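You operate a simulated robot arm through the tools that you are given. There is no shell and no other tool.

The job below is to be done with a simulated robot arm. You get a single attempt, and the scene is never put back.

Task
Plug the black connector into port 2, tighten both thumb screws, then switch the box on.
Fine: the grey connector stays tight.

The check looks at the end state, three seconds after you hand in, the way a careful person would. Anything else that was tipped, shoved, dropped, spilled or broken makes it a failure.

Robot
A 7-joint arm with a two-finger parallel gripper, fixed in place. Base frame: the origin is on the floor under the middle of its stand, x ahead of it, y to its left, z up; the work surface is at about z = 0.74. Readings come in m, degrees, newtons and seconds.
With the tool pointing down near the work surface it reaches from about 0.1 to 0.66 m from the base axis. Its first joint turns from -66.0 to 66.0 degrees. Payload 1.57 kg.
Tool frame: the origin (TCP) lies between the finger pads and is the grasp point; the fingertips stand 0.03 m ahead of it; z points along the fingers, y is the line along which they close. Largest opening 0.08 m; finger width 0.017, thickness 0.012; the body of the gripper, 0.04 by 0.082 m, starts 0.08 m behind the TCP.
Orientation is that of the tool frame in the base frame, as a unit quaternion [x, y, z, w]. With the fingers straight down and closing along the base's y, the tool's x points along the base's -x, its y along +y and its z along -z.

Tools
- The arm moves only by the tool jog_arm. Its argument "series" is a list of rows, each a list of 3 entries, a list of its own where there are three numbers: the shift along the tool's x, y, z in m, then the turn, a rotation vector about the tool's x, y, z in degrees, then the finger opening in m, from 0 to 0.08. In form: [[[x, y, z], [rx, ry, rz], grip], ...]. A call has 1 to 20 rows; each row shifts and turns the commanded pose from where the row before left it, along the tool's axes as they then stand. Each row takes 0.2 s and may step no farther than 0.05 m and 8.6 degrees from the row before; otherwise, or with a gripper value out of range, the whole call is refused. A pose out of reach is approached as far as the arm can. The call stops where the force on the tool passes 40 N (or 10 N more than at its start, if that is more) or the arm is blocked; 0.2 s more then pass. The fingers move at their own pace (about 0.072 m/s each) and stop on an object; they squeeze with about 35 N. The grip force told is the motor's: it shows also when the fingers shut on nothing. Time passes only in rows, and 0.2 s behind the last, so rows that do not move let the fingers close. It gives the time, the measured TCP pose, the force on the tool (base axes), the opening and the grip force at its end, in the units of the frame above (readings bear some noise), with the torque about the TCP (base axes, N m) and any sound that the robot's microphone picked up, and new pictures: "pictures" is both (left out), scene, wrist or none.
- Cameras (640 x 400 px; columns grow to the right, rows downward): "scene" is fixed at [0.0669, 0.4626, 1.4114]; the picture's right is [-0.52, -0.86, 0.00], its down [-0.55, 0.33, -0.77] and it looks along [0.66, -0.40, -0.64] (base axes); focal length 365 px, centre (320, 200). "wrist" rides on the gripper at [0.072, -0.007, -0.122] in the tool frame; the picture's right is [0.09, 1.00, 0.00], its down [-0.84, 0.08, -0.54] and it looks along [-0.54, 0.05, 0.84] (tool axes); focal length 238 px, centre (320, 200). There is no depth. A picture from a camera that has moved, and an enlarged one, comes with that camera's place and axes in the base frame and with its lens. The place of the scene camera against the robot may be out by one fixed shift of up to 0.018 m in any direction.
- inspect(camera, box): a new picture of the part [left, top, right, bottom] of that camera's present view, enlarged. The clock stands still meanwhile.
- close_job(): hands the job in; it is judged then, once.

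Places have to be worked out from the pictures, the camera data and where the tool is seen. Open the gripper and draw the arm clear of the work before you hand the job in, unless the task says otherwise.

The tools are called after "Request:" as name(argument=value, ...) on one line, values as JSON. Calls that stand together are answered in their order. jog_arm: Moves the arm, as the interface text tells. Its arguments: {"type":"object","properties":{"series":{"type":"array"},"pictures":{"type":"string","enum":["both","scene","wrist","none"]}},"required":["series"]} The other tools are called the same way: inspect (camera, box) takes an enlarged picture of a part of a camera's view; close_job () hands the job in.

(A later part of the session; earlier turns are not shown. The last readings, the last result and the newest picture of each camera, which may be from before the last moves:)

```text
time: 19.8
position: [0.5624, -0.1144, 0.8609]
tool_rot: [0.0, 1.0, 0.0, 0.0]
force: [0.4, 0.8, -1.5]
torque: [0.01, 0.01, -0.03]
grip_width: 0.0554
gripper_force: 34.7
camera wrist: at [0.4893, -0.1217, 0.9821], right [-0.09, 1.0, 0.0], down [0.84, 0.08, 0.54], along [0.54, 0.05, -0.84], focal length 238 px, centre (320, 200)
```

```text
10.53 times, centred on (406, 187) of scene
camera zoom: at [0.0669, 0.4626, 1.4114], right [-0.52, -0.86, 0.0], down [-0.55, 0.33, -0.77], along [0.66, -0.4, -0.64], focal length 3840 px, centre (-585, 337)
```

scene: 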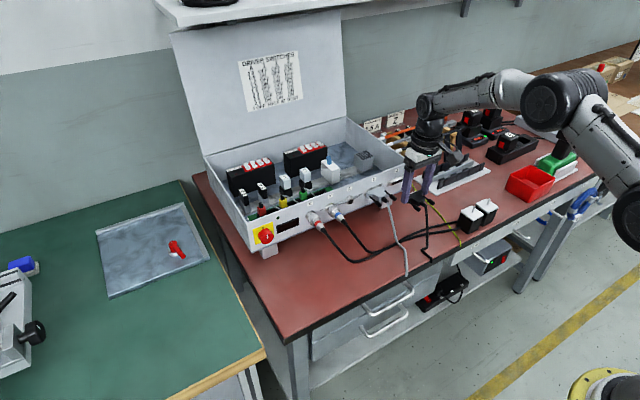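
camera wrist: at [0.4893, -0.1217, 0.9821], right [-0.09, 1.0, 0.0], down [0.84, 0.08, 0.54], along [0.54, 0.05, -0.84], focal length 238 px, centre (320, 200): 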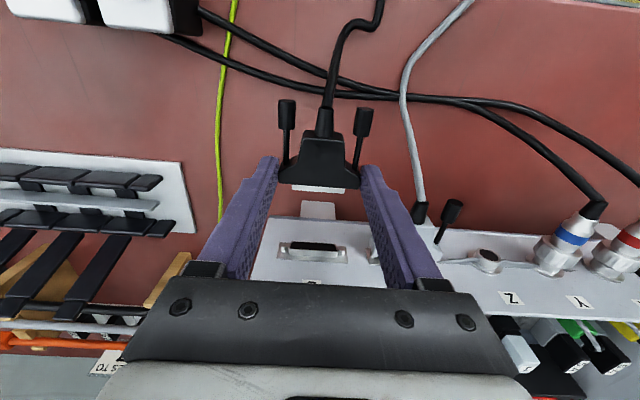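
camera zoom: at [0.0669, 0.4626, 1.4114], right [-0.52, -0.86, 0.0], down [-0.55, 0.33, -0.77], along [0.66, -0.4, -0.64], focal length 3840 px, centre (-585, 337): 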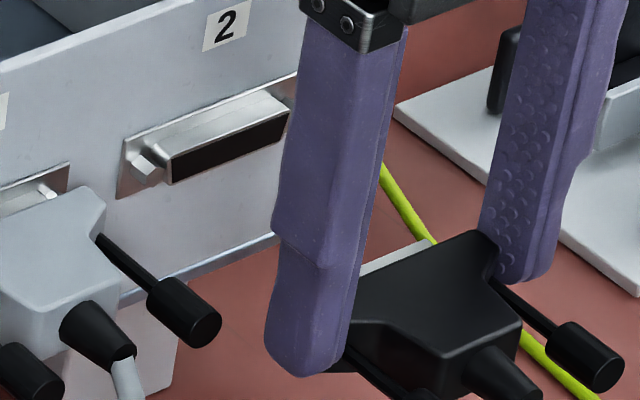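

Combining views: flange at x≈0.634, port centre z≈0.838 (±3 mm), and y matches the held plug (-0.1144). I'll raise 7 mm and approach, leaving a gap of about 1 cm for a direct comparison.

Request:
jog_arm(series=[[[-0.01, 0, -0.004], [0, 0, 0], 0.04], [[-0.012, 0, -0.003], [0, 0, 0], 0.04], [[-0.012, 0, 0], [0, 0, 0], 0.04], [[0, 0, 0], [0, 0, 0], 0.04]], pictures="both")

Request:
inspect(camera="wrist", box=[265, 165, 375, 235])

Request:
inspect(camera="scene", box=[365, 160, 425, 205])

```text
time: 20.8
position: [0.5944, -0.1148, 0.8688]
tool_rot: [0.001, 1.0, 0.0, 0.0]
force: [0.0, 0.0, -1.2]
torque: [0.0, -0.02, -0.02]
grip_width: 0.055
gripper_force: 34.6
camera wrist: at [0.5225, -0.1208, 0.9888], right [-0.09, 1.0, 0.0], down [0.84, 0.08, 0.54], along [0.54, 0.05, -0.84], focal length 238 px, centre (320, 200)
```

scene: 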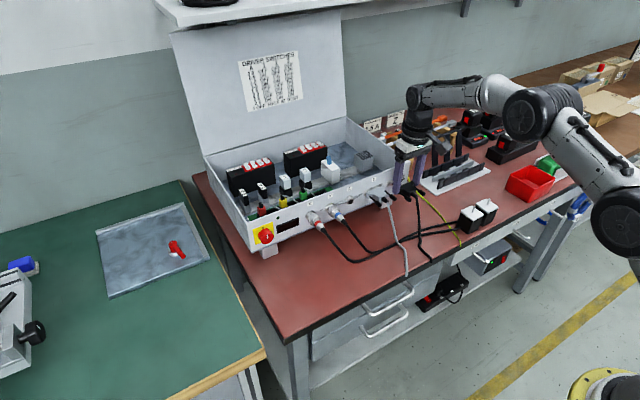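
wrist: 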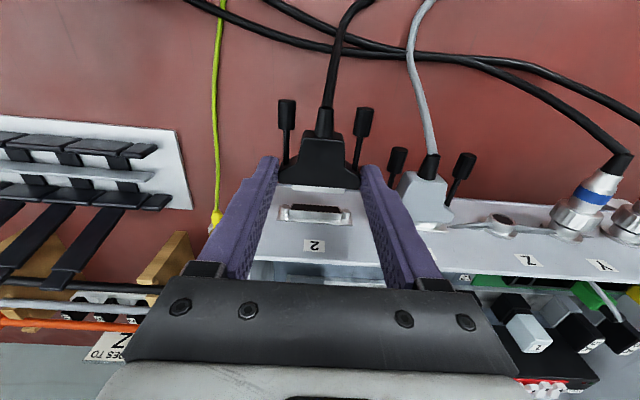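

```text
5.71 times, centred on (320, 200) of wrist
camera zoom: at [0.5225, -0.1208, 0.9888], right [-0.09, 1.0, 0.0], down [0.84, 0.08, 0.54], along [0.54, 0.05, -0.84], focal length 1362 px, centre (320, 200)
```

zoom: 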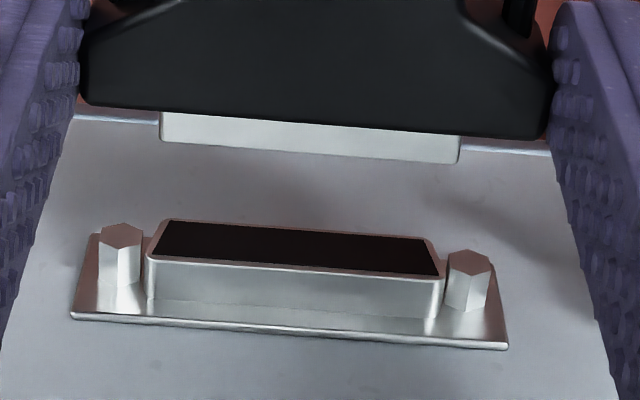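

```text
8.89 times, centred on (395, 182) of scene
camera zoom: at [0.0669, 0.4626, 1.4114], right [-0.52, -0.86, 0.0], down [-0.55, 0.33, -0.77], along [0.66, -0.4, -0.64], focal length 3242 px, centre (-347, 356)
```

zoom: 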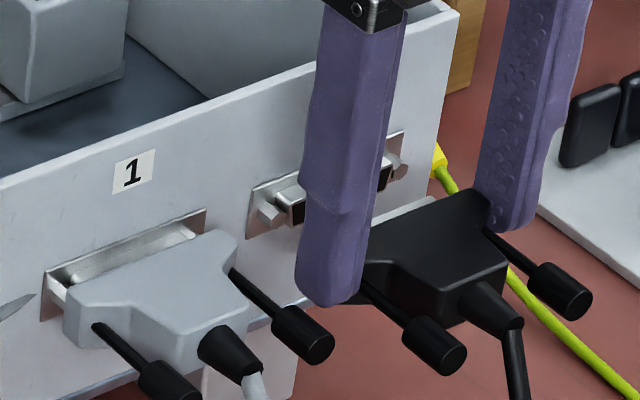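

I'll compare the black hood with the identical grey (mated) hood in the scene view to get the height and depth error.

Request:
inspect(camera="scene", box=[368, 182, 404, 206])

Request:
inspect(camera="scene", box=[397, 178, 433, 202])

Request:
inspect(camera="wrist", box=[270, 180, 370, 230])

Request:
inspect(camera="wrist", box=[370, 140, 490, 230])

```text
16.00 times, centred on (386, 194) of scene
camera zoom: at [0.0669, 0.4626, 1.4114], right [-0.52, -0.86, 0.0], down [-0.55, 0.33, -0.77], along [0.66, -0.4, -0.64], focal length 5836 px, centre (-736, 296)
```

zoom: 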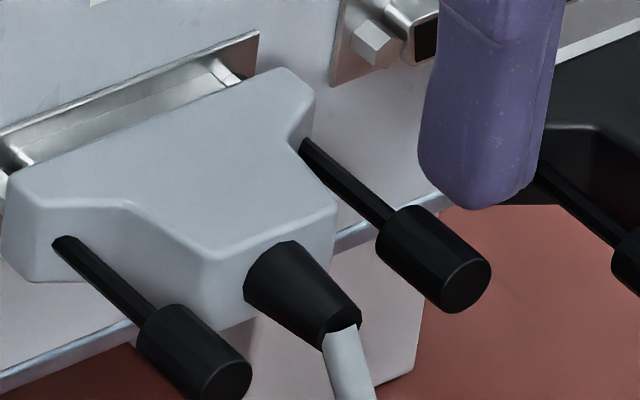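

```text
16.00 times, centred on (415, 190) of scene
camera zoom: at [0.0669, 0.4626, 1.4114], right [-0.52, -0.86, 0.0], down [-0.55, 0.33, -0.77], along [0.66, -0.4, -0.64], focal length 5836 px, centre (-1200, 360)
```

zoom: 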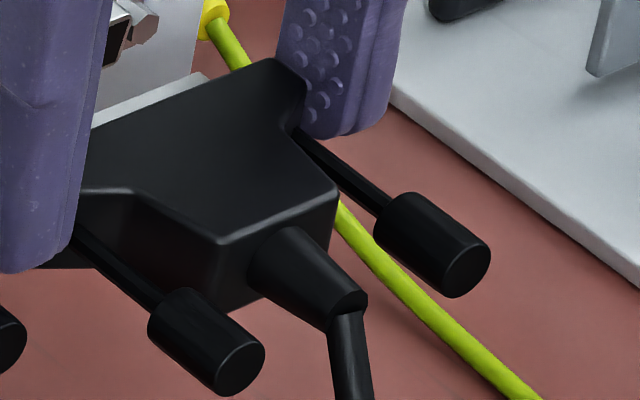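

```text
6.40 times, centred on (320, 205) of wrist
camera zoom: at [0.5225, -0.1208, 0.9888], right [-0.09, 1.0, 0.0], down [0.84, 0.08, 0.54], along [0.54, 0.05, -0.84], focal length 1525 px, centre (320, 168)
```

zoom: 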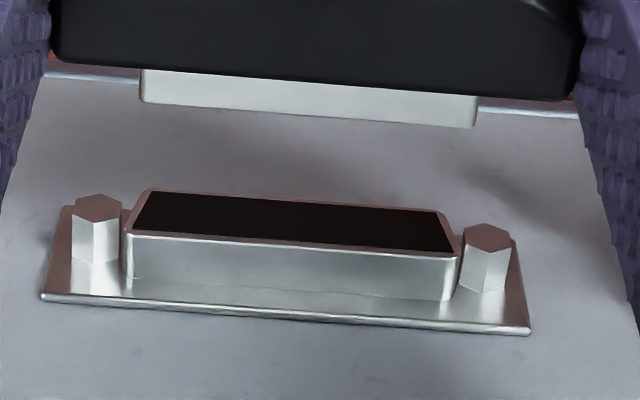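

```text
4.44 times, centred on (430, 185) of wrist
camera zoom: at [0.5225, -0.1208, 0.9888], right [-0.09, 1.0, 0.0], down [0.84, 0.08, 0.54], along [0.54, 0.05, -0.84], focal length 1059 px, centre (-169, 267)
```

zoom: 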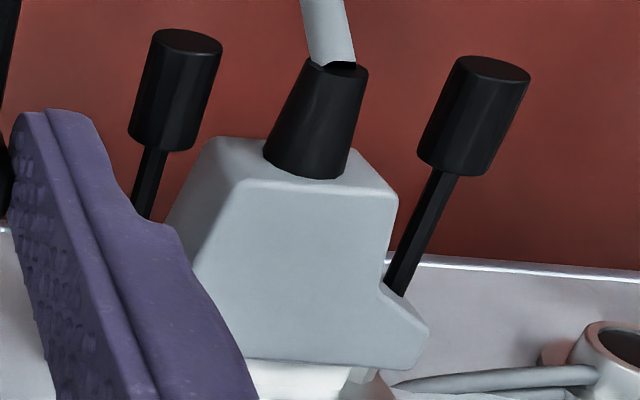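

Scene comparison with the mated grey hood says the black one is about 1.5 mm too high and about 24 mm short of mated; the wrist view agrees (port z≈0.837, y offset about -0.4 mm). I'll make these corrections and advance 13 mm.

Request:
jog_arm(series=[[[-0.006, -0.0004, 0.0017], [0, 0, 0], 0.04], [[-0.007, 0, 0], [0, 0, 0], 0.04], [[0, 0, 0], [0, 0, 0], 0.04]], pictures="none")

Request:
inspect(camera="wrist", box=[270, 170, 370, 220])

Request:
inspect(camera="scene", box=[395, 168, 425, 188])

Request:
inspect(camera="scene", box=[365, 165, 425, 205])

```text
time: 21.6
position: [0.6075, -0.1157, 0.8665]
tool_rot: [0.0, 1.0, 0.0, 0.0]
force: [-0.4, -0.3, -1.2]
torque: [0.01, -0.02, -0.02]
grip_width: 0.0549
gripper_force: 35.1
```

```text
6.40 times, centred on (320, 195) of wrist
camera zoom: at [0.5364, -0.1216, 0.9875], right [-0.09, 1.0, 0.0], down [0.84, 0.08, 0.54], along [0.54, 0.05, -0.84], focal length 1525 px, centre (320, 232)
```

zoom: 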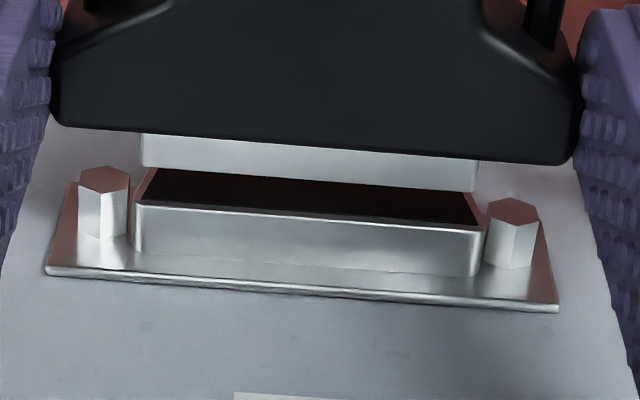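

```text
16.00 times, centred on (410, 178) of scene
camera zoom: at [0.0669, 0.4626, 1.4114], right [-0.52, -0.86, 0.0], down [-0.55, 0.33, -0.77], along [0.66, -0.4, -0.64], focal length 5836 px, centre (-1120, 552)
```

zoom: 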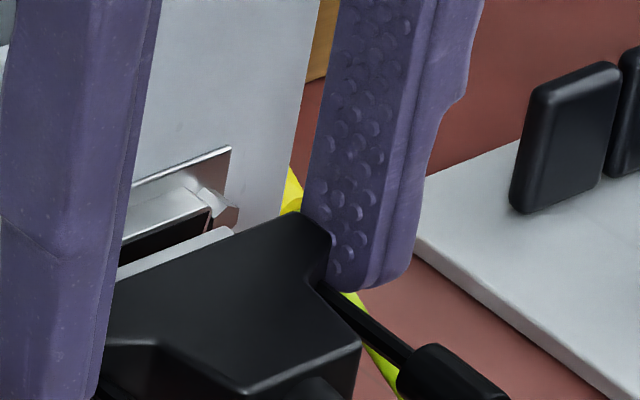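

```text
10.00 times, centred on (395, 185) of scene
camera zoom: at [0.0669, 0.4626, 1.4114], right [-0.52, -0.86, 0.0], down [-0.55, 0.33, -0.77], along [0.66, -0.4, -0.64], focal length 3648 px, centre (-430, 350)
```

zoom: 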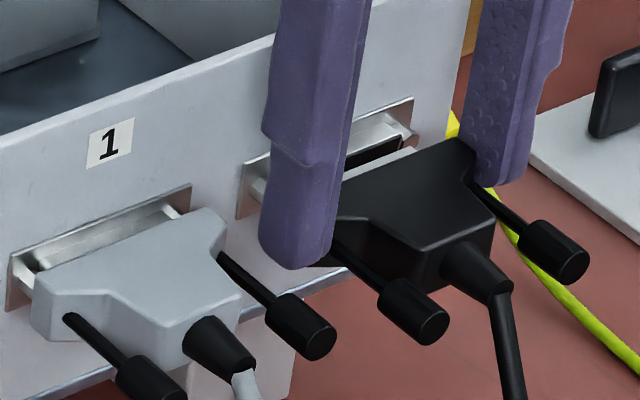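

The wrist and scene height estimates differ by about a millimetre or two, so I need a finer look at the plug edge relative to the port opening.

Request:
inspect(camera="scene", box=[400, 174, 414, 183])

Request:
inspect(camera="wrist", box=[275, 180, 310, 205])

Request:
inspect(camera="wrist", box=[330, 180, 365, 205])

```text
16.00 times, centred on (407, 178) of scene
camera zoom: at [0.0669, 0.4626, 1.4114], right [-0.52, -0.86, 0.0], down [-0.55, 0.33, -0.77], along [0.66, -0.4, -0.64], focal length 5836 px, centre (-1072, 544)
```

zoom: 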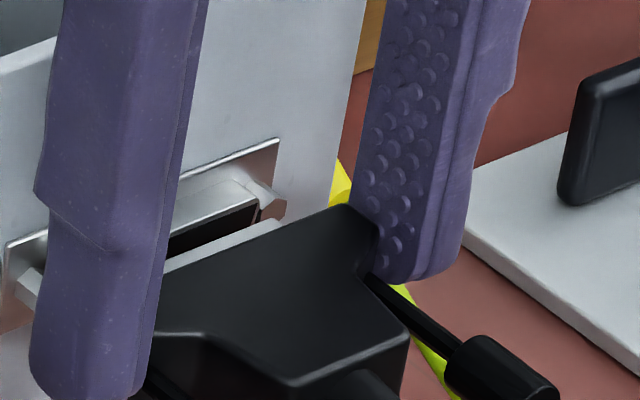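

```text
16.00 times, centred on (292, 192) of wrist
camera zoom: at [0.5364, -0.1216, 0.9875], right [-0.09, 1.0, 0.0], down [0.84, 0.08, 0.54], along [0.54, 0.05, -0.84], focal length 3814 px, centre (760, 320)
```

zoom: 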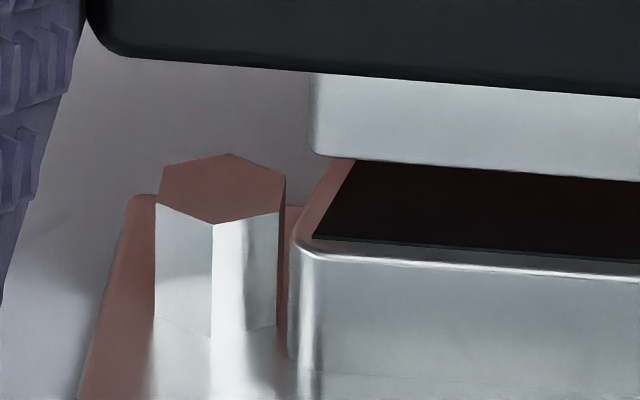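

```text
16.00 times, centred on (348, 192) of wrist
camera zoom: at [0.5364, -0.1216, 0.9875], right [-0.09, 1.0, 0.0], down [0.84, 0.08, 0.54], along [0.54, 0.05, -0.84], focal length 3814 px, centre (-120, 320)
```

zoom: 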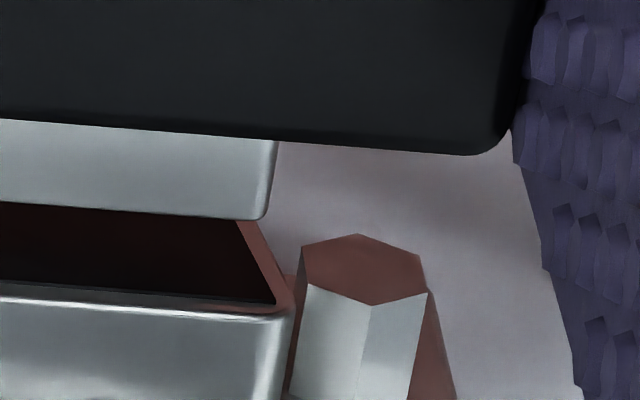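

Maximum zoom shows the plug is roughly 0.5 mm to the -y side, with height aligned to within about a millimetre and a gap of about 4-5 mm. I'll shift +0.5 mm in y and creep forward in 1 mm steps, watching the force.

Request:
jog_arm(series=[[[0, 0.0005, 0], [0, 0, 0], 0.04], [[-0.001, 0, 0], [0, 0, 0], 0.04], [[-0.001, 0, 0], [0, 0, 0], 0.04], [[0, 0, 0], [0, 0, 0], 0.04]], pictures="none")

Request:
inspect(camera="wrist", box=[275, 180, 310, 205])

Request:
inspect(camera="wrist", box=[330, 180, 365, 205])

Request:
inspect(camera="scene", box=[400, 174, 414, 183])

```text
time: 22.6
position: [0.6096, -0.1153, 0.8672]
tool_rot: [0.0, 1.0, 0.0, 0.0]
force: [0.0, -0.3, -1.0]
torque: [-0.01, -0.01, -0.01]
grip_width: 0.0551
gripper_force: 34.9
```

```text
16.00 times, centred on (292, 192) of wrist
camera zoom: at [0.5384, -0.1209, 0.9878], right [-0.09, 1.0, 0.0], down [0.84, 0.08, 0.54], along [0.54, 0.05, -0.84], focal length 3814 px, centre (760, 320)
```

zoom: 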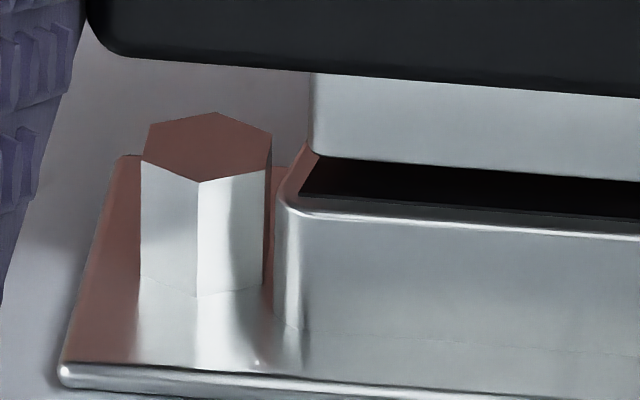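

```text
16.00 times, centred on (348, 192) of wrist
camera zoom: at [0.5384, -0.1209, 0.9878], right [-0.09, 1.0, 0.0], down [0.84, 0.08, 0.54], along [0.54, 0.05, -0.84], focal length 3814 px, centre (-120, 320)
```

zoom: 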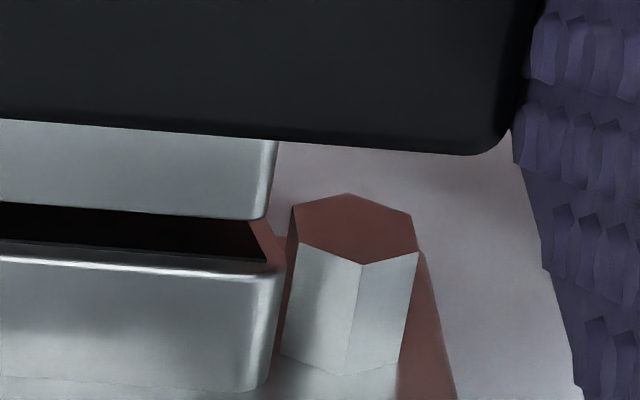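

```text
16.00 times, centred on (407, 178) of scene
camera zoom: at [0.0669, 0.4626, 1.4114], right [-0.52, -0.86, 0.0], down [-0.55, 0.33, -0.77], along [0.66, -0.4, -0.64], focal length 5836 px, centre (-1072, 544)
```

zoom: 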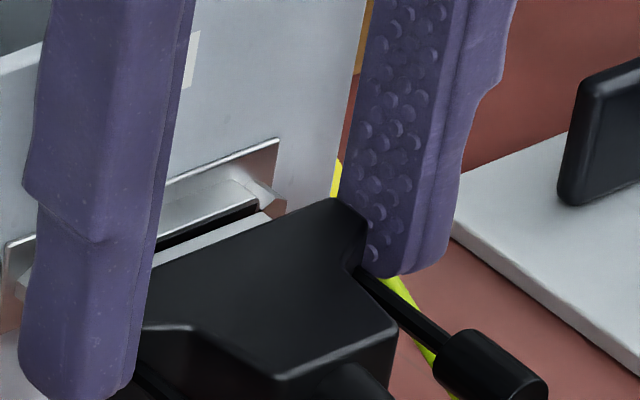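

The y alignment is now within about 0.1 mm, and the gap is about 2-2.5 mm. I'll creep forward 2 mm and watch the force for contact.

Request:
jog_arm(series=[[[-0.001, 0, 0], [0, 0, 0], 0.04], [[-0.001, 0, 0], [0, 0, 0], 0.04], [[0, 0, 0], [0, 0, 0], 0.04]], pictures="none")

Request:
inspect(camera="wrist", box=[275, 175, 310, 200])

Request:
inspect(camera="wrist", box=[330, 175, 365, 200])

Request:
inspect(camera="scene", box=[400, 174, 414, 183])

```text
time: 23.4
position: [0.6131, -0.115, 0.8676]
tool_rot: [0.0, 1.0, 0.0, 0.0]
force: [-0.1, -0.4, 0.1]
torque: [0.01, -0.01, 0.02]
grip_width: 0.055
gripper_force: 34.9
```

```text
16.00 times, centred on (292, 188) of wrist
camera zoom: at [0.5406, -0.1208, 0.988], right [-0.09, 1.0, 0.0], down [0.84, 0.08, 0.54], along [0.54, 0.05, -0.84], focal length 3814 px, centre (760, 400)
```

zoom: 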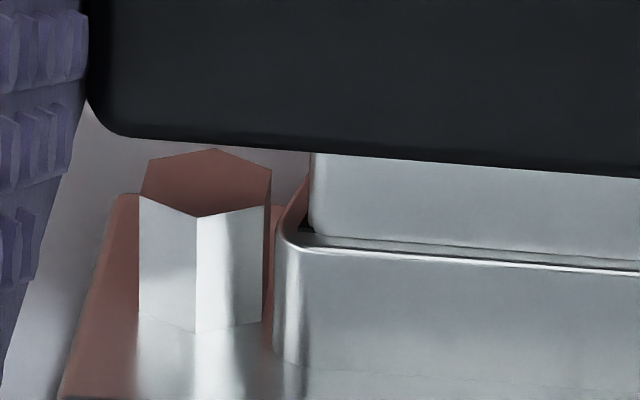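

```text
16.00 times, centred on (348, 188) of wrist
camera zoom: at [0.5406, -0.1208, 0.988], right [-0.09, 1.0, 0.0], down [0.84, 0.08, 0.54], along [0.54, 0.05, -0.84], focal length 3814 px, centre (-120, 400)
```

zoom: 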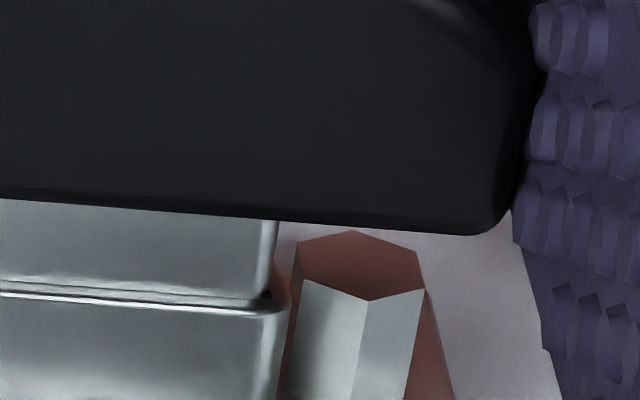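

```text
16.00 times, centred on (407, 178) of scene
camera zoom: at [0.0669, 0.4626, 1.4114], right [-0.52, -0.86, 0.0], down [-0.55, 0.33, -0.77], along [0.66, -0.4, -0.64], focal length 5836 px, centre (-1072, 544)
```

zoom: 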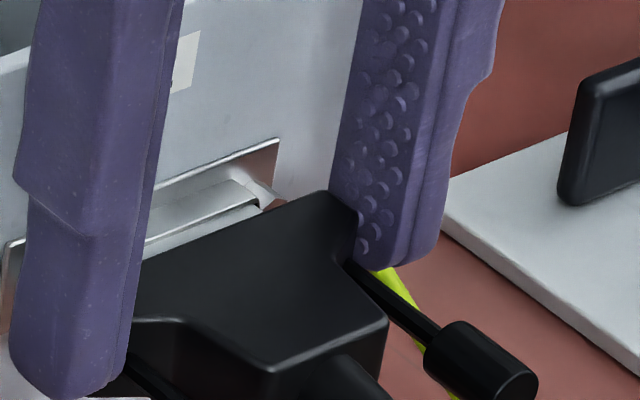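

No contact force, and the plug edge is right at the opening's rim, centred sideways. I'll continue in 0.5 mm steps.

Request:
jog_arm(series=[[[-0.0005, 0, 0], [0, 0, 0], 0.04], [[-0.0005, 0, 0], [0, 0, 0], 0.04], [[0, 0, 0], [0, 0, 0], 0.04]], pictures="none")

Request:
inspect(camera="wrist", box=[275, 175, 310, 200])

Request:
inspect(camera="wrist", box=[330, 175, 365, 200])

```text
time: 24.2
position: [0.6143, -0.1158, 0.8664]
tool_rot: [0.0, 1.0, 0.001, -0.001]
force: [-0.7, 0.6, -1.0]
torque: [-0.02, -0.04, 0.01]
grip_width: 0.0549
gripper_force: 34.9
```

```text
16.00 times, centred on (292, 188) of wrist
camera zoom: at [0.5417, -0.1212, 0.9875], right [-0.09, 1.0, 0.0], down [0.84, 0.08, 0.54], along [0.54, 0.05, -0.84], focal length 3814 px, centre (760, 400)
```

zoom: 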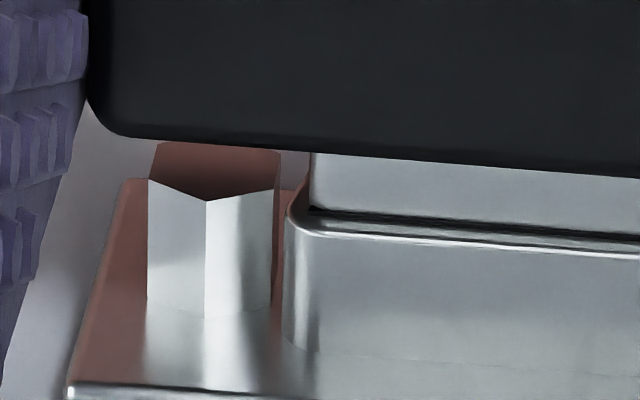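

```text
16.00 times, centred on (348, 188) of wrist
camera zoom: at [0.5417, -0.1212, 0.9875], right [-0.09, 1.0, 0.0], down [0.84, 0.08, 0.54], along [0.54, 0.05, -0.84], focal length 3814 px, centre (-120, 400)
```

zoom: 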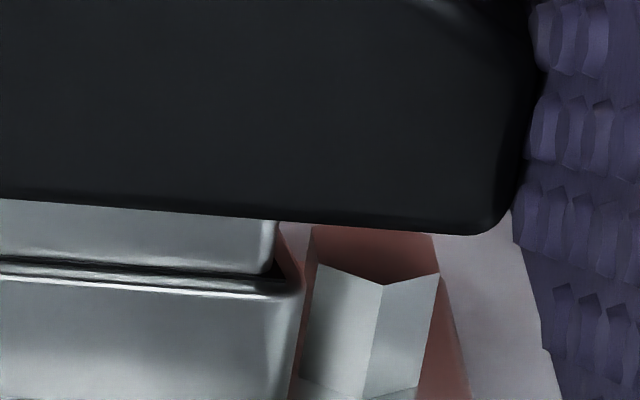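

The plug tip has entered the opening (the rim now hides its front edge) with negligible force. I'll nudge +0.2 mm in y and keep pushing in small steps.

Request:
jog_arm(series=[[[-0.0007, 0.0002, 0], [0, 0, 0], 0.04], [[-0.0008, 0, 0], [0, 0, 0], 0.04], [[0, 0, 0], [0, 0, 0], 0.04]], pictures="none")

Request:
inspect(camera="wrist", box=[270, 165, 370, 215])

Request:
inspect(camera="scene", box=[365, 165, 425, 205])

```text
time: 25.0
position: [0.6163, -0.1141, 0.8673]
tool_rot: [0.001, 1.0, 0.0, 0.0]
force: [0.7, 0.2, -0.8]
torque: [0.02, -0.02, 0.0]
grip_width: 0.055
gripper_force: 35.4
```

```text
6.40 times, centred on (320, 190) of wrist
camera zoom: at [0.5433, -0.1206, 0.9873], right [-0.09, 1.0, 0.0], down [0.84, 0.08, 0.54], along [0.54, 0.05, -0.84], focal length 1525 px, centre (320, 264)
```

zoom: 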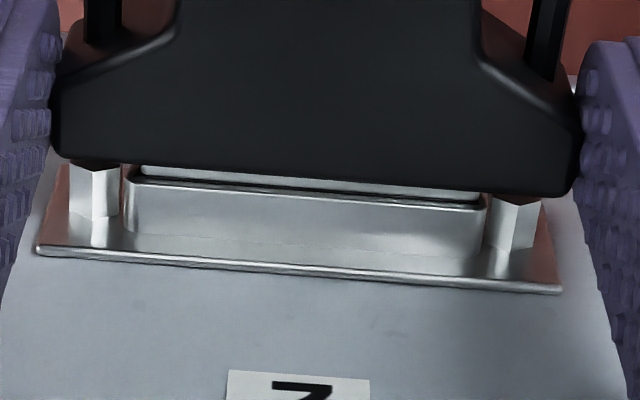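

```text
10.00 times, centred on (395, 185) of scene
camera zoom: at [0.0669, 0.4626, 1.4114], right [-0.52, -0.86, 0.0], down [-0.55, 0.33, -0.77], along [0.66, -0.4, -0.64], focal length 3648 px, centre (-430, 350)
```

zoom: 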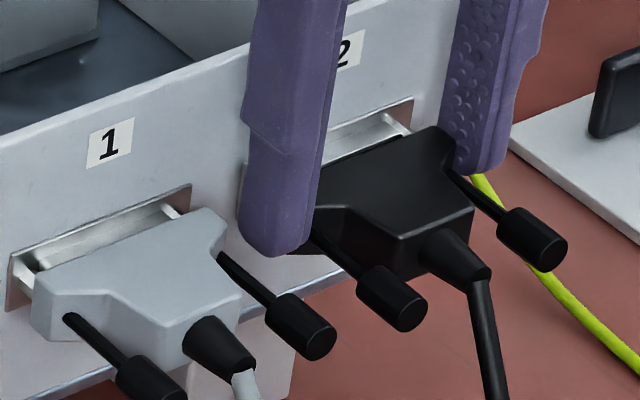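

The plug is sliding in cleanly. Comparing with the grey one, about 2 mm remains, so I'll continue in small steps and watch the force and sound.

Request:
jog_arm(series=[[[-0.0007, 0, 0], [0, 0, 0], 0.04], [[-0.0007, 0, 0], [0, 0, 0], 0.04], [[0, 0, 0], [0, 0, 0], 0.04]], pictures="none")

Request:
inspect(camera="wrist", box=[270, 165, 370, 215])

Request:
inspect(camera="scene", box=[365, 165, 425, 205])

```text
time: 25.8
position: [0.6178, -0.1147, 0.8679]
tool_rot: [0.0, 1.0, -0.001, -0.001]
force: [0.1, 0.1, -0.3]
torque: [-0.02, -0.02, -0.01]
grip_width: 0.0551
gripper_force: 35.0
```

```text
6.40 times, centred on (320, 190) of wrist
camera zoom: at [0.5445, -0.1207, 0.9876], right [-0.09, 1.0, 0.0], down [0.84, 0.08, 0.54], along [0.54, 0.05, -0.84], focal length 1525 px, centre (320, 264)
```

zoom: 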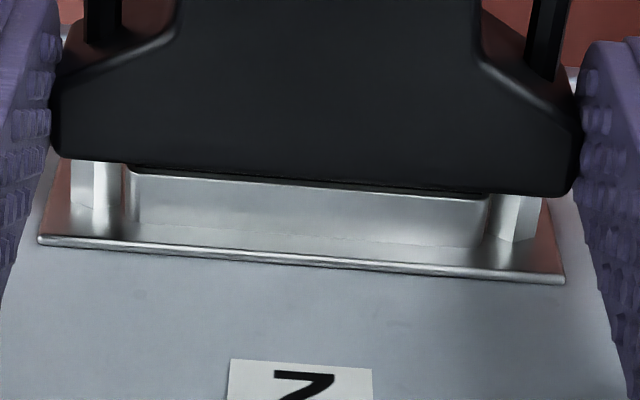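

```text
10.00 times, centred on (395, 185) of scene
camera zoom: at [0.0669, 0.4626, 1.4114], right [-0.52, -0.86, 0.0], down [-0.55, 0.33, -0.77], along [0.66, -0.4, -0.64], focal length 3648 px, centre (-430, 350)
```

zoom: 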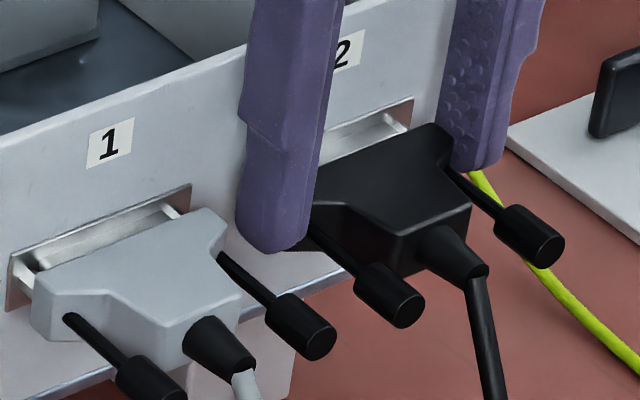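

Still no force, with a sliver of gap remaining. I'll push further in 0.7 mm steps until it seats.

Request:
jog_arm(series=[[[-0.0007, 0, 0], [0, 0, 0], 0.04], [[-0.0007, 0, 0], [0, 0, 0], 0.04], [[0, 0, 0], [0, 0, 0], 0.04]], pictures="none")

Request:
inspect(camera="wrist", box=[270, 165, 370, 215])

Request:
inspect(camera="scene", box=[365, 165, 425, 205])

```text
time: 26.6
position: [0.6178, -0.1146, 0.8671]
tool_rot: [0.001, 1.0, 0.0, 0.0]
force: [0.3, 0.0, -0.4]
torque: [0.0, -0.04, -0.01]
grip_width: 0.0549
gripper_force: 35.3
```

```text
6.40 times, centred on (320, 190) of wrist
camera zoom: at [0.5459, -0.1208, 0.9872], right [-0.09, 1.0, 0.0], down [0.84, 0.08, 0.54], along [0.54, 0.05, -0.84], focal length 1525 px, centre (320, 264)
```

zoom: 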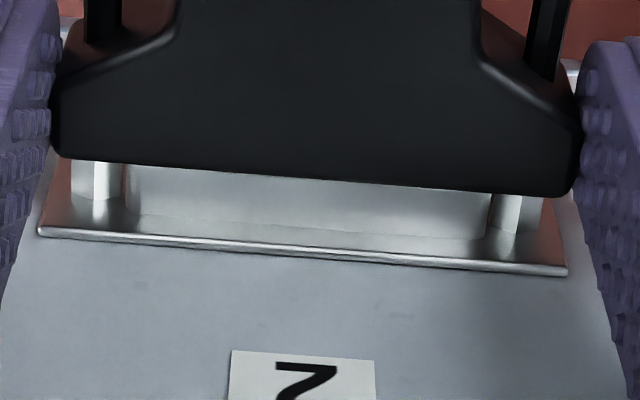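

```text
10.00 times, centred on (395, 185) of scene
camera zoom: at [0.0669, 0.4626, 1.4114], right [-0.52, -0.86, 0.0], down [-0.55, 0.33, -0.77], along [0.66, -0.4, -0.64], focal length 3648 px, centre (-430, 350)
```

zoom: 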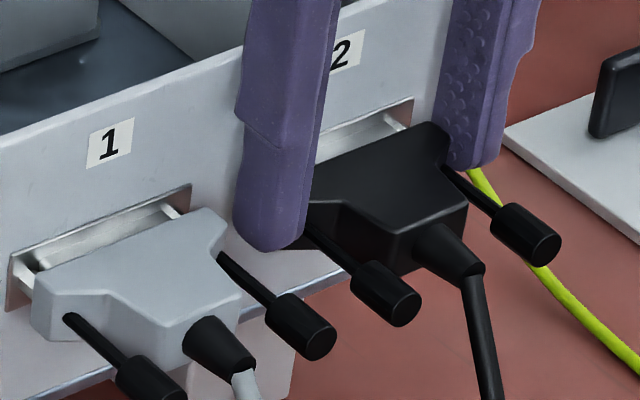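

Force is still near zero; the hood face is about at the shell front. I'll continue until it bottoms out.

Request:
jog_arm(series=[[[-0.0006, 0, 0], [0, 0, 0], 0.04], [[-0.0006, 0, 0], [0, 0, 0], 0.04], [[0, 0, 0], [0, 0, 0], 0.04]], pictures="none")

Request:
inspect(camera="wrist", box=[270, 165, 370, 215])

Request:
inspect(camera="scene", box=[365, 165, 425, 205])

```text
time: 27.4
position: [0.619, -0.1157, 0.867]
tool_rot: [-0.001, 1.0, 0.0, -0.002]
force: [-12.0, -1.2, 6.0]
torque: [-0.06, 0.2, 0.08]
grip_width: 0.0551
gripper_force: 34.9
```

```text
6.40 times, centred on (320, 190) of wrist
camera zoom: at [0.5463, -0.1209, 0.988], right [-0.09, 1.0, 0.0], down [0.84, 0.08, 0.54], along [0.54, 0.05, -0.84], focal length 1525 px, centre (320, 264)
```

zoom: 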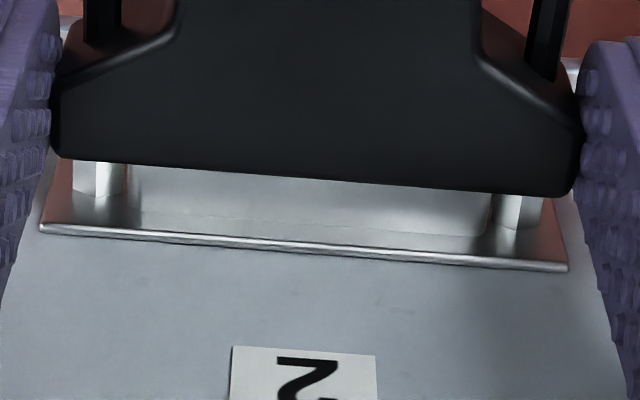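

```text
10.00 times, centred on (395, 185) of scene
camera zoom: at [0.0665, 0.4626, 1.4114], right [-0.52, -0.86, 0.0], down [-0.55, 0.33, -0.77], along [0.66, -0.4, -0.64], focal length 3648 px, centre (-430, 350)
```

zoom: 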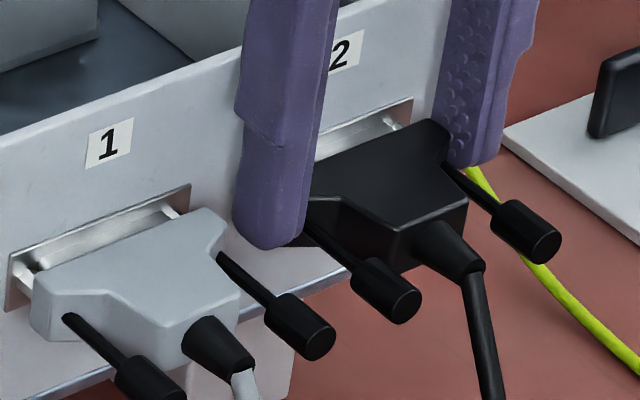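

There is now a 12 N reaction, so it's either seated or meeting pin resistance. I'll compare its seating with the grey connector's at high zoom.

Request:
inspect(camera="scene", box=[391, 168, 427, 192])

Request:
inspect(camera="scene", box=[368, 177, 404, 201])

Request:
inspect(camera="wrist", box=[360, 120, 480, 220])

```text
16.00 times, centred on (409, 180) of scene
camera zoom: at [0.0665, 0.4626, 1.4114], right [-0.52, -0.86, 0.0], down [-0.55, 0.33, -0.77], along [0.66, -0.4, -0.64], focal length 5836 px, centre (-1104, 520)
```

zoom: 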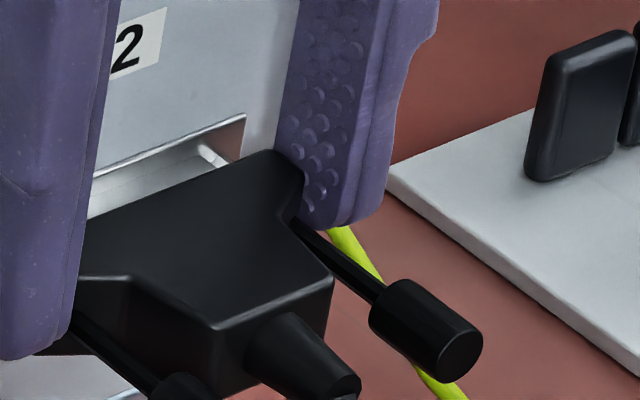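

```text
16.00 times, centred on (386, 189) of scene
camera zoom: at [0.0665, 0.4626, 1.4114], right [-0.52, -0.86, 0.0], down [-0.55, 0.33, -0.77], along [0.66, -0.4, -0.64], focal length 5836 px, centre (-736, 376)
```

zoom: 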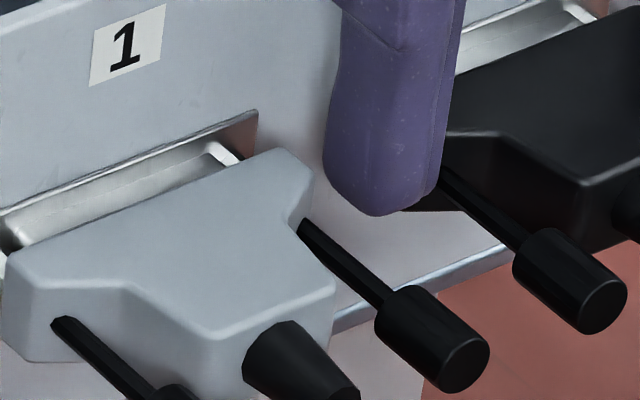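

```text
4.00 times, centred on (420, 170) of wrist
camera zoom: at [0.5463, -0.1209, 0.988], right [-0.09, 1.0, 0.0], down [0.84, 0.08, 0.54], along [0.54, 0.05, -0.84], focal length 953 px, centre (-80, 320)
```

zoom: 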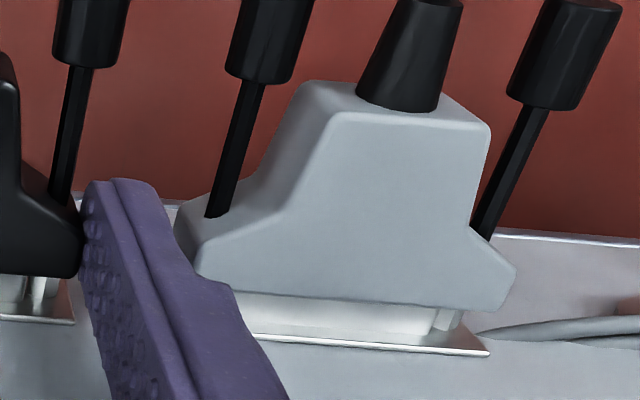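

Relative to its flange the black hood now sits the same as the grey one (within a few tenths of a millimetre), so it is seated. I'll open only to 60 mm, since the grey hood is about 6 mm from the finger, and lift straight up.

Request:
jog_arm(series=[[[0, 0, 0], [0, 0, 0], 0.057], [[0, 0, 0], [0, 0, 0], 0.06], [[0.0005, 0, 0], [0, 0, 0], 0.06], [[0, 0, 0], [0, 0, 0], 0.06]], pictures="wrist")

Request:
inspect(camera="wrist", box=[250, 140, 390, 230])

Request:
inspect(camera="scene", box=[365, 165, 425, 205])

```text
time: 28.4
position: [0.6182, -0.1151, 0.8675]
tool_rot: [0.0, 1.0, 0.0, 0.0]
force: [-6.0, -3.7, 0.1]
torque: [-0.1, 0.12, 0.15]
grip_width: 0.0562
gripper_force: 0.1
camera wrist: at [0.5463, -0.1209, 0.9872], right [-0.09, 1.0, 0.0], down [0.84, 0.08, 0.54], along [0.54, 0.05, -0.84], focal length 238 px, centre (320, 200)
```

wrist: 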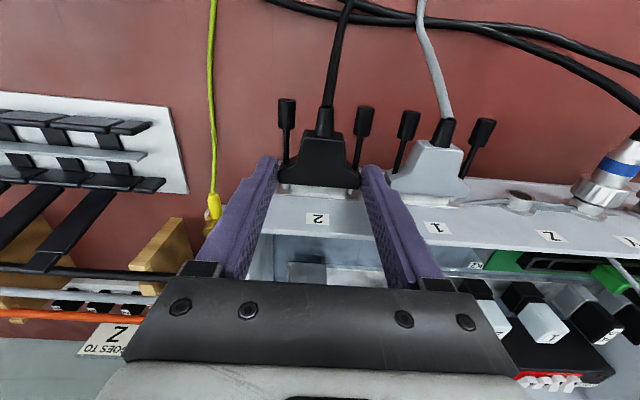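

```text
4.44 times, centred on (320, 185) of wrist
camera zoom: at [0.5463, -0.1209, 0.9872], right [-0.09, 1.0, 0.0], down [0.84, 0.08, 0.54], along [0.54, 0.05, -0.84], focal length 1059 px, centre (320, 267)
```

zoom: 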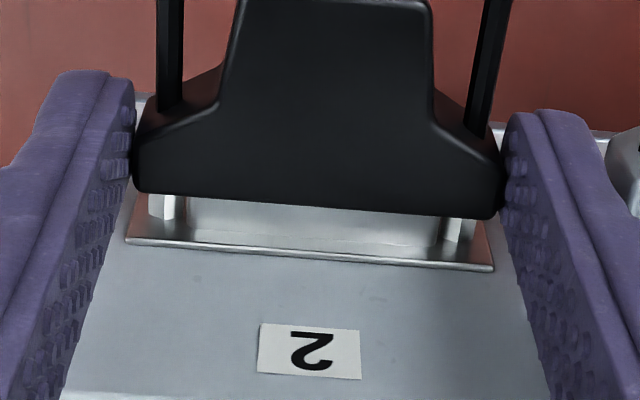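

```text
10.00 times, centred on (395, 185) of scene
camera zoom: at [0.0668, 0.4626, 1.4114], right [-0.52, -0.86, 0.0], down [-0.55, 0.33, -0.77], along [0.66, -0.4, -0.64], focal length 3648 px, centre (-430, 350)
```

zoom: 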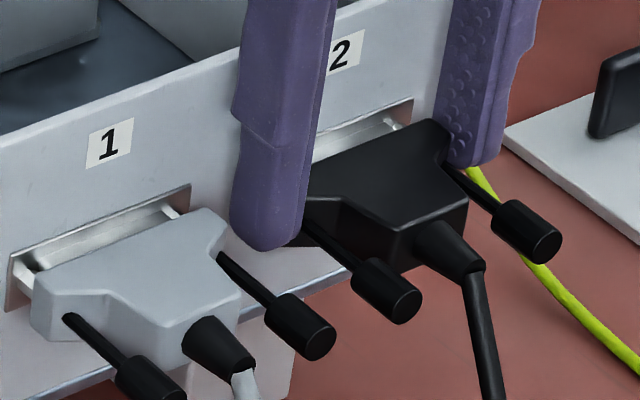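

The fingers stopped at 56.2 mm instead of 60 and there's a small -y force, so the +y finger may be touching the grey hood. I'll look closely before moving.

Request:
inspect(camera="wrist", box=[350, 150, 430, 210])

Request:
inspect(camera="scene", box=[378, 175, 408, 195])

Request:
inspect(camera="wrist", box=[240, 150, 300, 200])

```text
6.67 times, centred on (390, 180) of wrist
camera zoom: at [0.5463, -0.1209, 0.9872], right [-0.09, 1.0, 0.0], down [0.84, 0.08, 0.54], along [0.54, 0.05, -0.84], focal length 1589 px, centre (-147, 333)
```

zoom: 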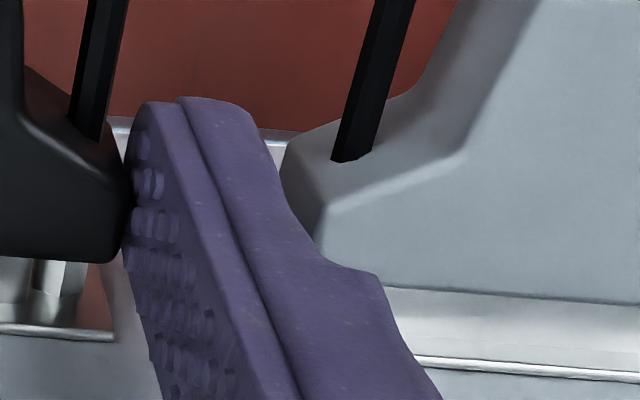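

```text
16.00 times, centred on (393, 185) of scene
camera zoom: at [0.0668, 0.4626, 1.4114], right [-0.52, -0.86, 0.0], down [-0.55, 0.33, -0.77], along [0.66, -0.4, -0.64], focal length 5836 px, centre (-848, 440)
```

zoom: 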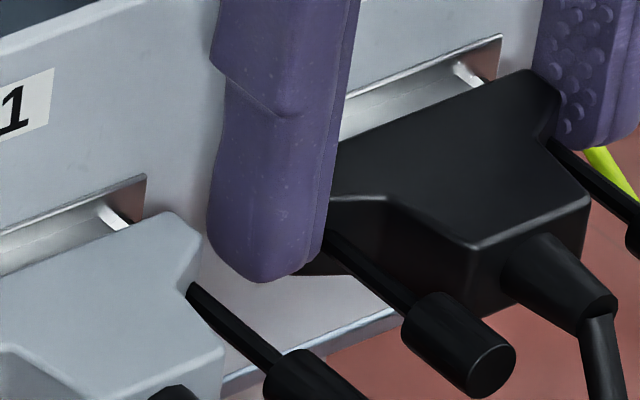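

```text
8.00 times, centred on (270, 175) of wrist
camera zoom: at [0.5463, -0.1209, 0.9872], right [-0.09, 1.0, 0.0], down [0.84, 0.08, 0.54], along [0.54, 0.05, -0.84], focal length 1907 px, centre (720, 400)
```

zoom: 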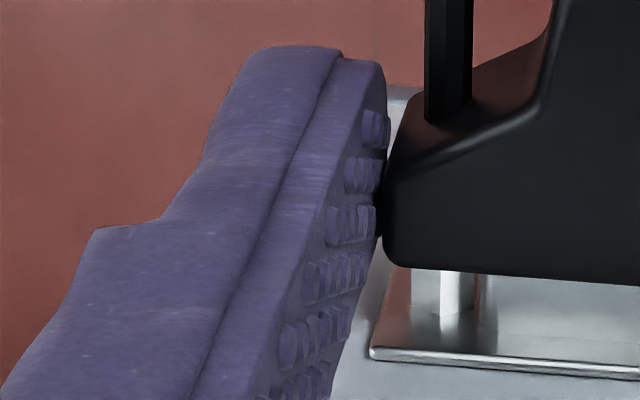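

There is about 2 mm of visible gap to the grey hood, so it isn't clearly touching. I'll wait two rows and read again.

Request:
jog_arm(series=[[[0, 0, 0], [0, 0, 0], 0.06], [[0, 0, 0], [0, 0, 0], 0.06]], pictures="none")

```text
time: 29.0
position: [0.6179, -0.1145, 0.8676]
tool_rot: [-0.001, 1.0, 0.002, 0.0]
force: [-4.6, 0.6, 0.3]
torque: [0.05, 0.07, -0.12]
grip_width: 0.0598
gripper_force: 0.0
```

The fingers are now open at 60 mm; a residual -4.6 N in x suggests something lightly touches ahead. I'll back off 1.5 mm and then lift straight up.

Request:
jog_arm(series=[[[0.001, 0, 0], [0, 0, 0], 0.06], [[0.0005, 0, 0], [0, 0, 0], 0.06], [[0, 0, -0.002], [0, 0, 0], 0.06]], pictures="none")

Request:
inspect(camera="scene", box=[365, 165, 425, 205])

Request:
inspect(camera="wrist", box=[240, 100, 440, 225])

```text
time: 29.8
position: [0.6166, -0.1148, 0.8694]
tool_rot: [0.0, 1.0, 0.0, 0.0]
force: [-0.3, -0.4, 0.0]
torque: [0.01, 0.02, -0.01]
grip_width: 0.0597
gripper_force: 0.0
```

```text
10.00 times, centred on (395, 185) of scene
camera zoom: at [0.0669, 0.4626, 1.4114], right [-0.52, -0.86, 0.0], down [-0.55, 0.33, -0.77], along [0.66, -0.4, -0.64], focal length 3648 px, centre (-430, 350)
```

zoom: 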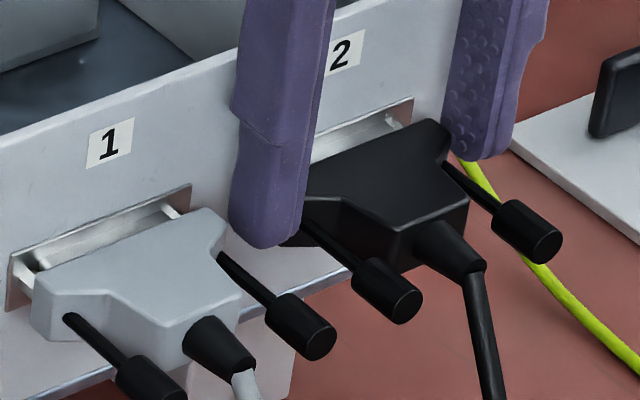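

```text
3.20 times, centred on (340, 162) of wrist
camera zoom: at [0.5449, -0.1207, 0.9899], right [-0.09, 1.0, 0.0], down [0.84, 0.08, 0.54], along [0.54, 0.05, -0.84], focal length 763 px, centre (256, 320)
```

zoom: 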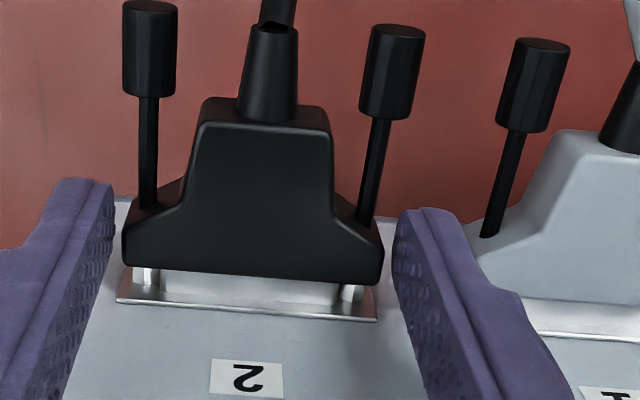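

The connector stays seated with the gripper free (zero force). I'll lift clear and retreat, then rotate the tool to horizontal for the thumb screws.

Request:
jog_arm(series=[[[0, 0, -0.01], [0, 0, 0], 0.06], [[0, 0, -0.03], [0, 0, 0], 0.06], [[0, 0, -0.03], [0, 0, 0], 0.06], [[0.03, 0, -0.01], [0, 0, 0], 0.06], [[0.04, 0, 0], [0, 0, 0], 0.06], [[0.04, 0, 0], [0, 0, 0], 0.06]], pictures="both")

Request:
inspect(camera="wrist", box=[260, 100, 460, 225])

Request:
inspect(camera="scene", box=[365, 165, 425, 205])

```text
time: 31.2
position: [0.5049, -0.1157, 0.95]
tool_rot: [0.0, 1.0, 0.0, 0.001]
force: [0.2, 0.0, -0.1]
torque: [-0.01, 0.0, -0.04]
grip_width: 0.0598
gripper_force: 0.1
camera wrist: at [0.4326, -0.1205, 1.0695], right [-0.09, 1.0, 0.0], down [0.84, 0.08, 0.54], along [0.54, 0.05, -0.84], focal length 238 px, centre (320, 200)
```

scene: 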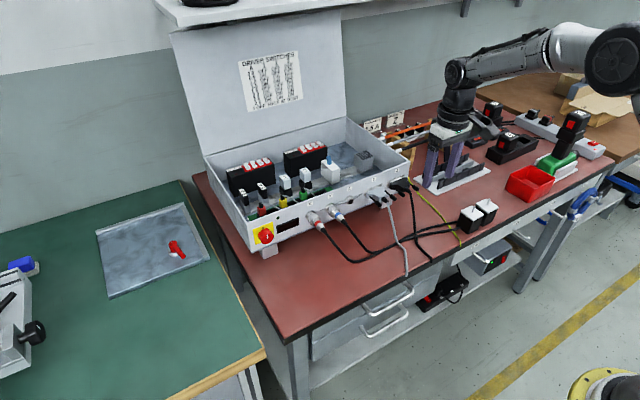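
wrist: 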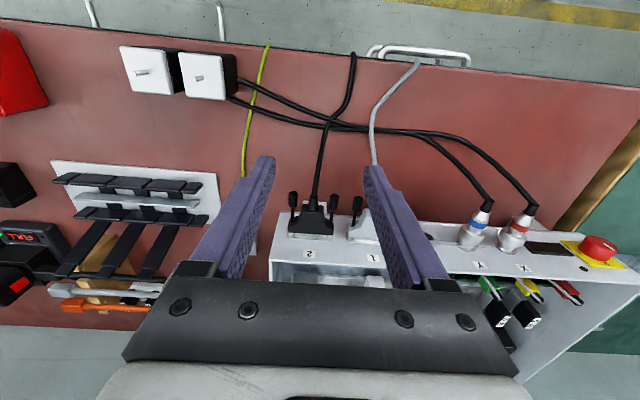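

```text
3.20 times, centred on (360, 162) of wrist
camera zoom: at [0.4326, -0.1205, 1.0695], right [-0.09, 1.0, 0.0], down [0.84, 0.08, 0.54], along [0.54, 0.05, -0.84], focal length 763 px, centre (192, 320)
```

zoom: 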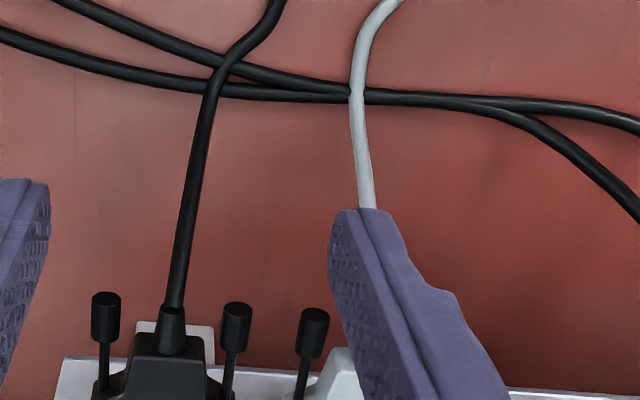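

```text
10.00 times, centred on (395, 185) of scene
camera zoom: at [0.067, 0.4626, 1.4114], right [-0.52, -0.86, 0.0], down [-0.55, 0.33, -0.77], along [0.66, -0.4, -0.64], focal length 3648 px, centre (-430, 350)
```

zoom: 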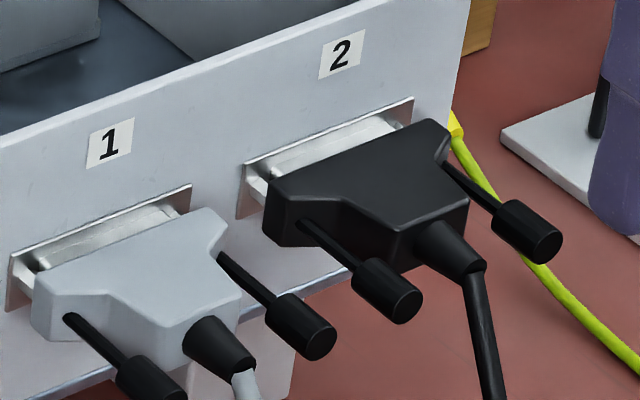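

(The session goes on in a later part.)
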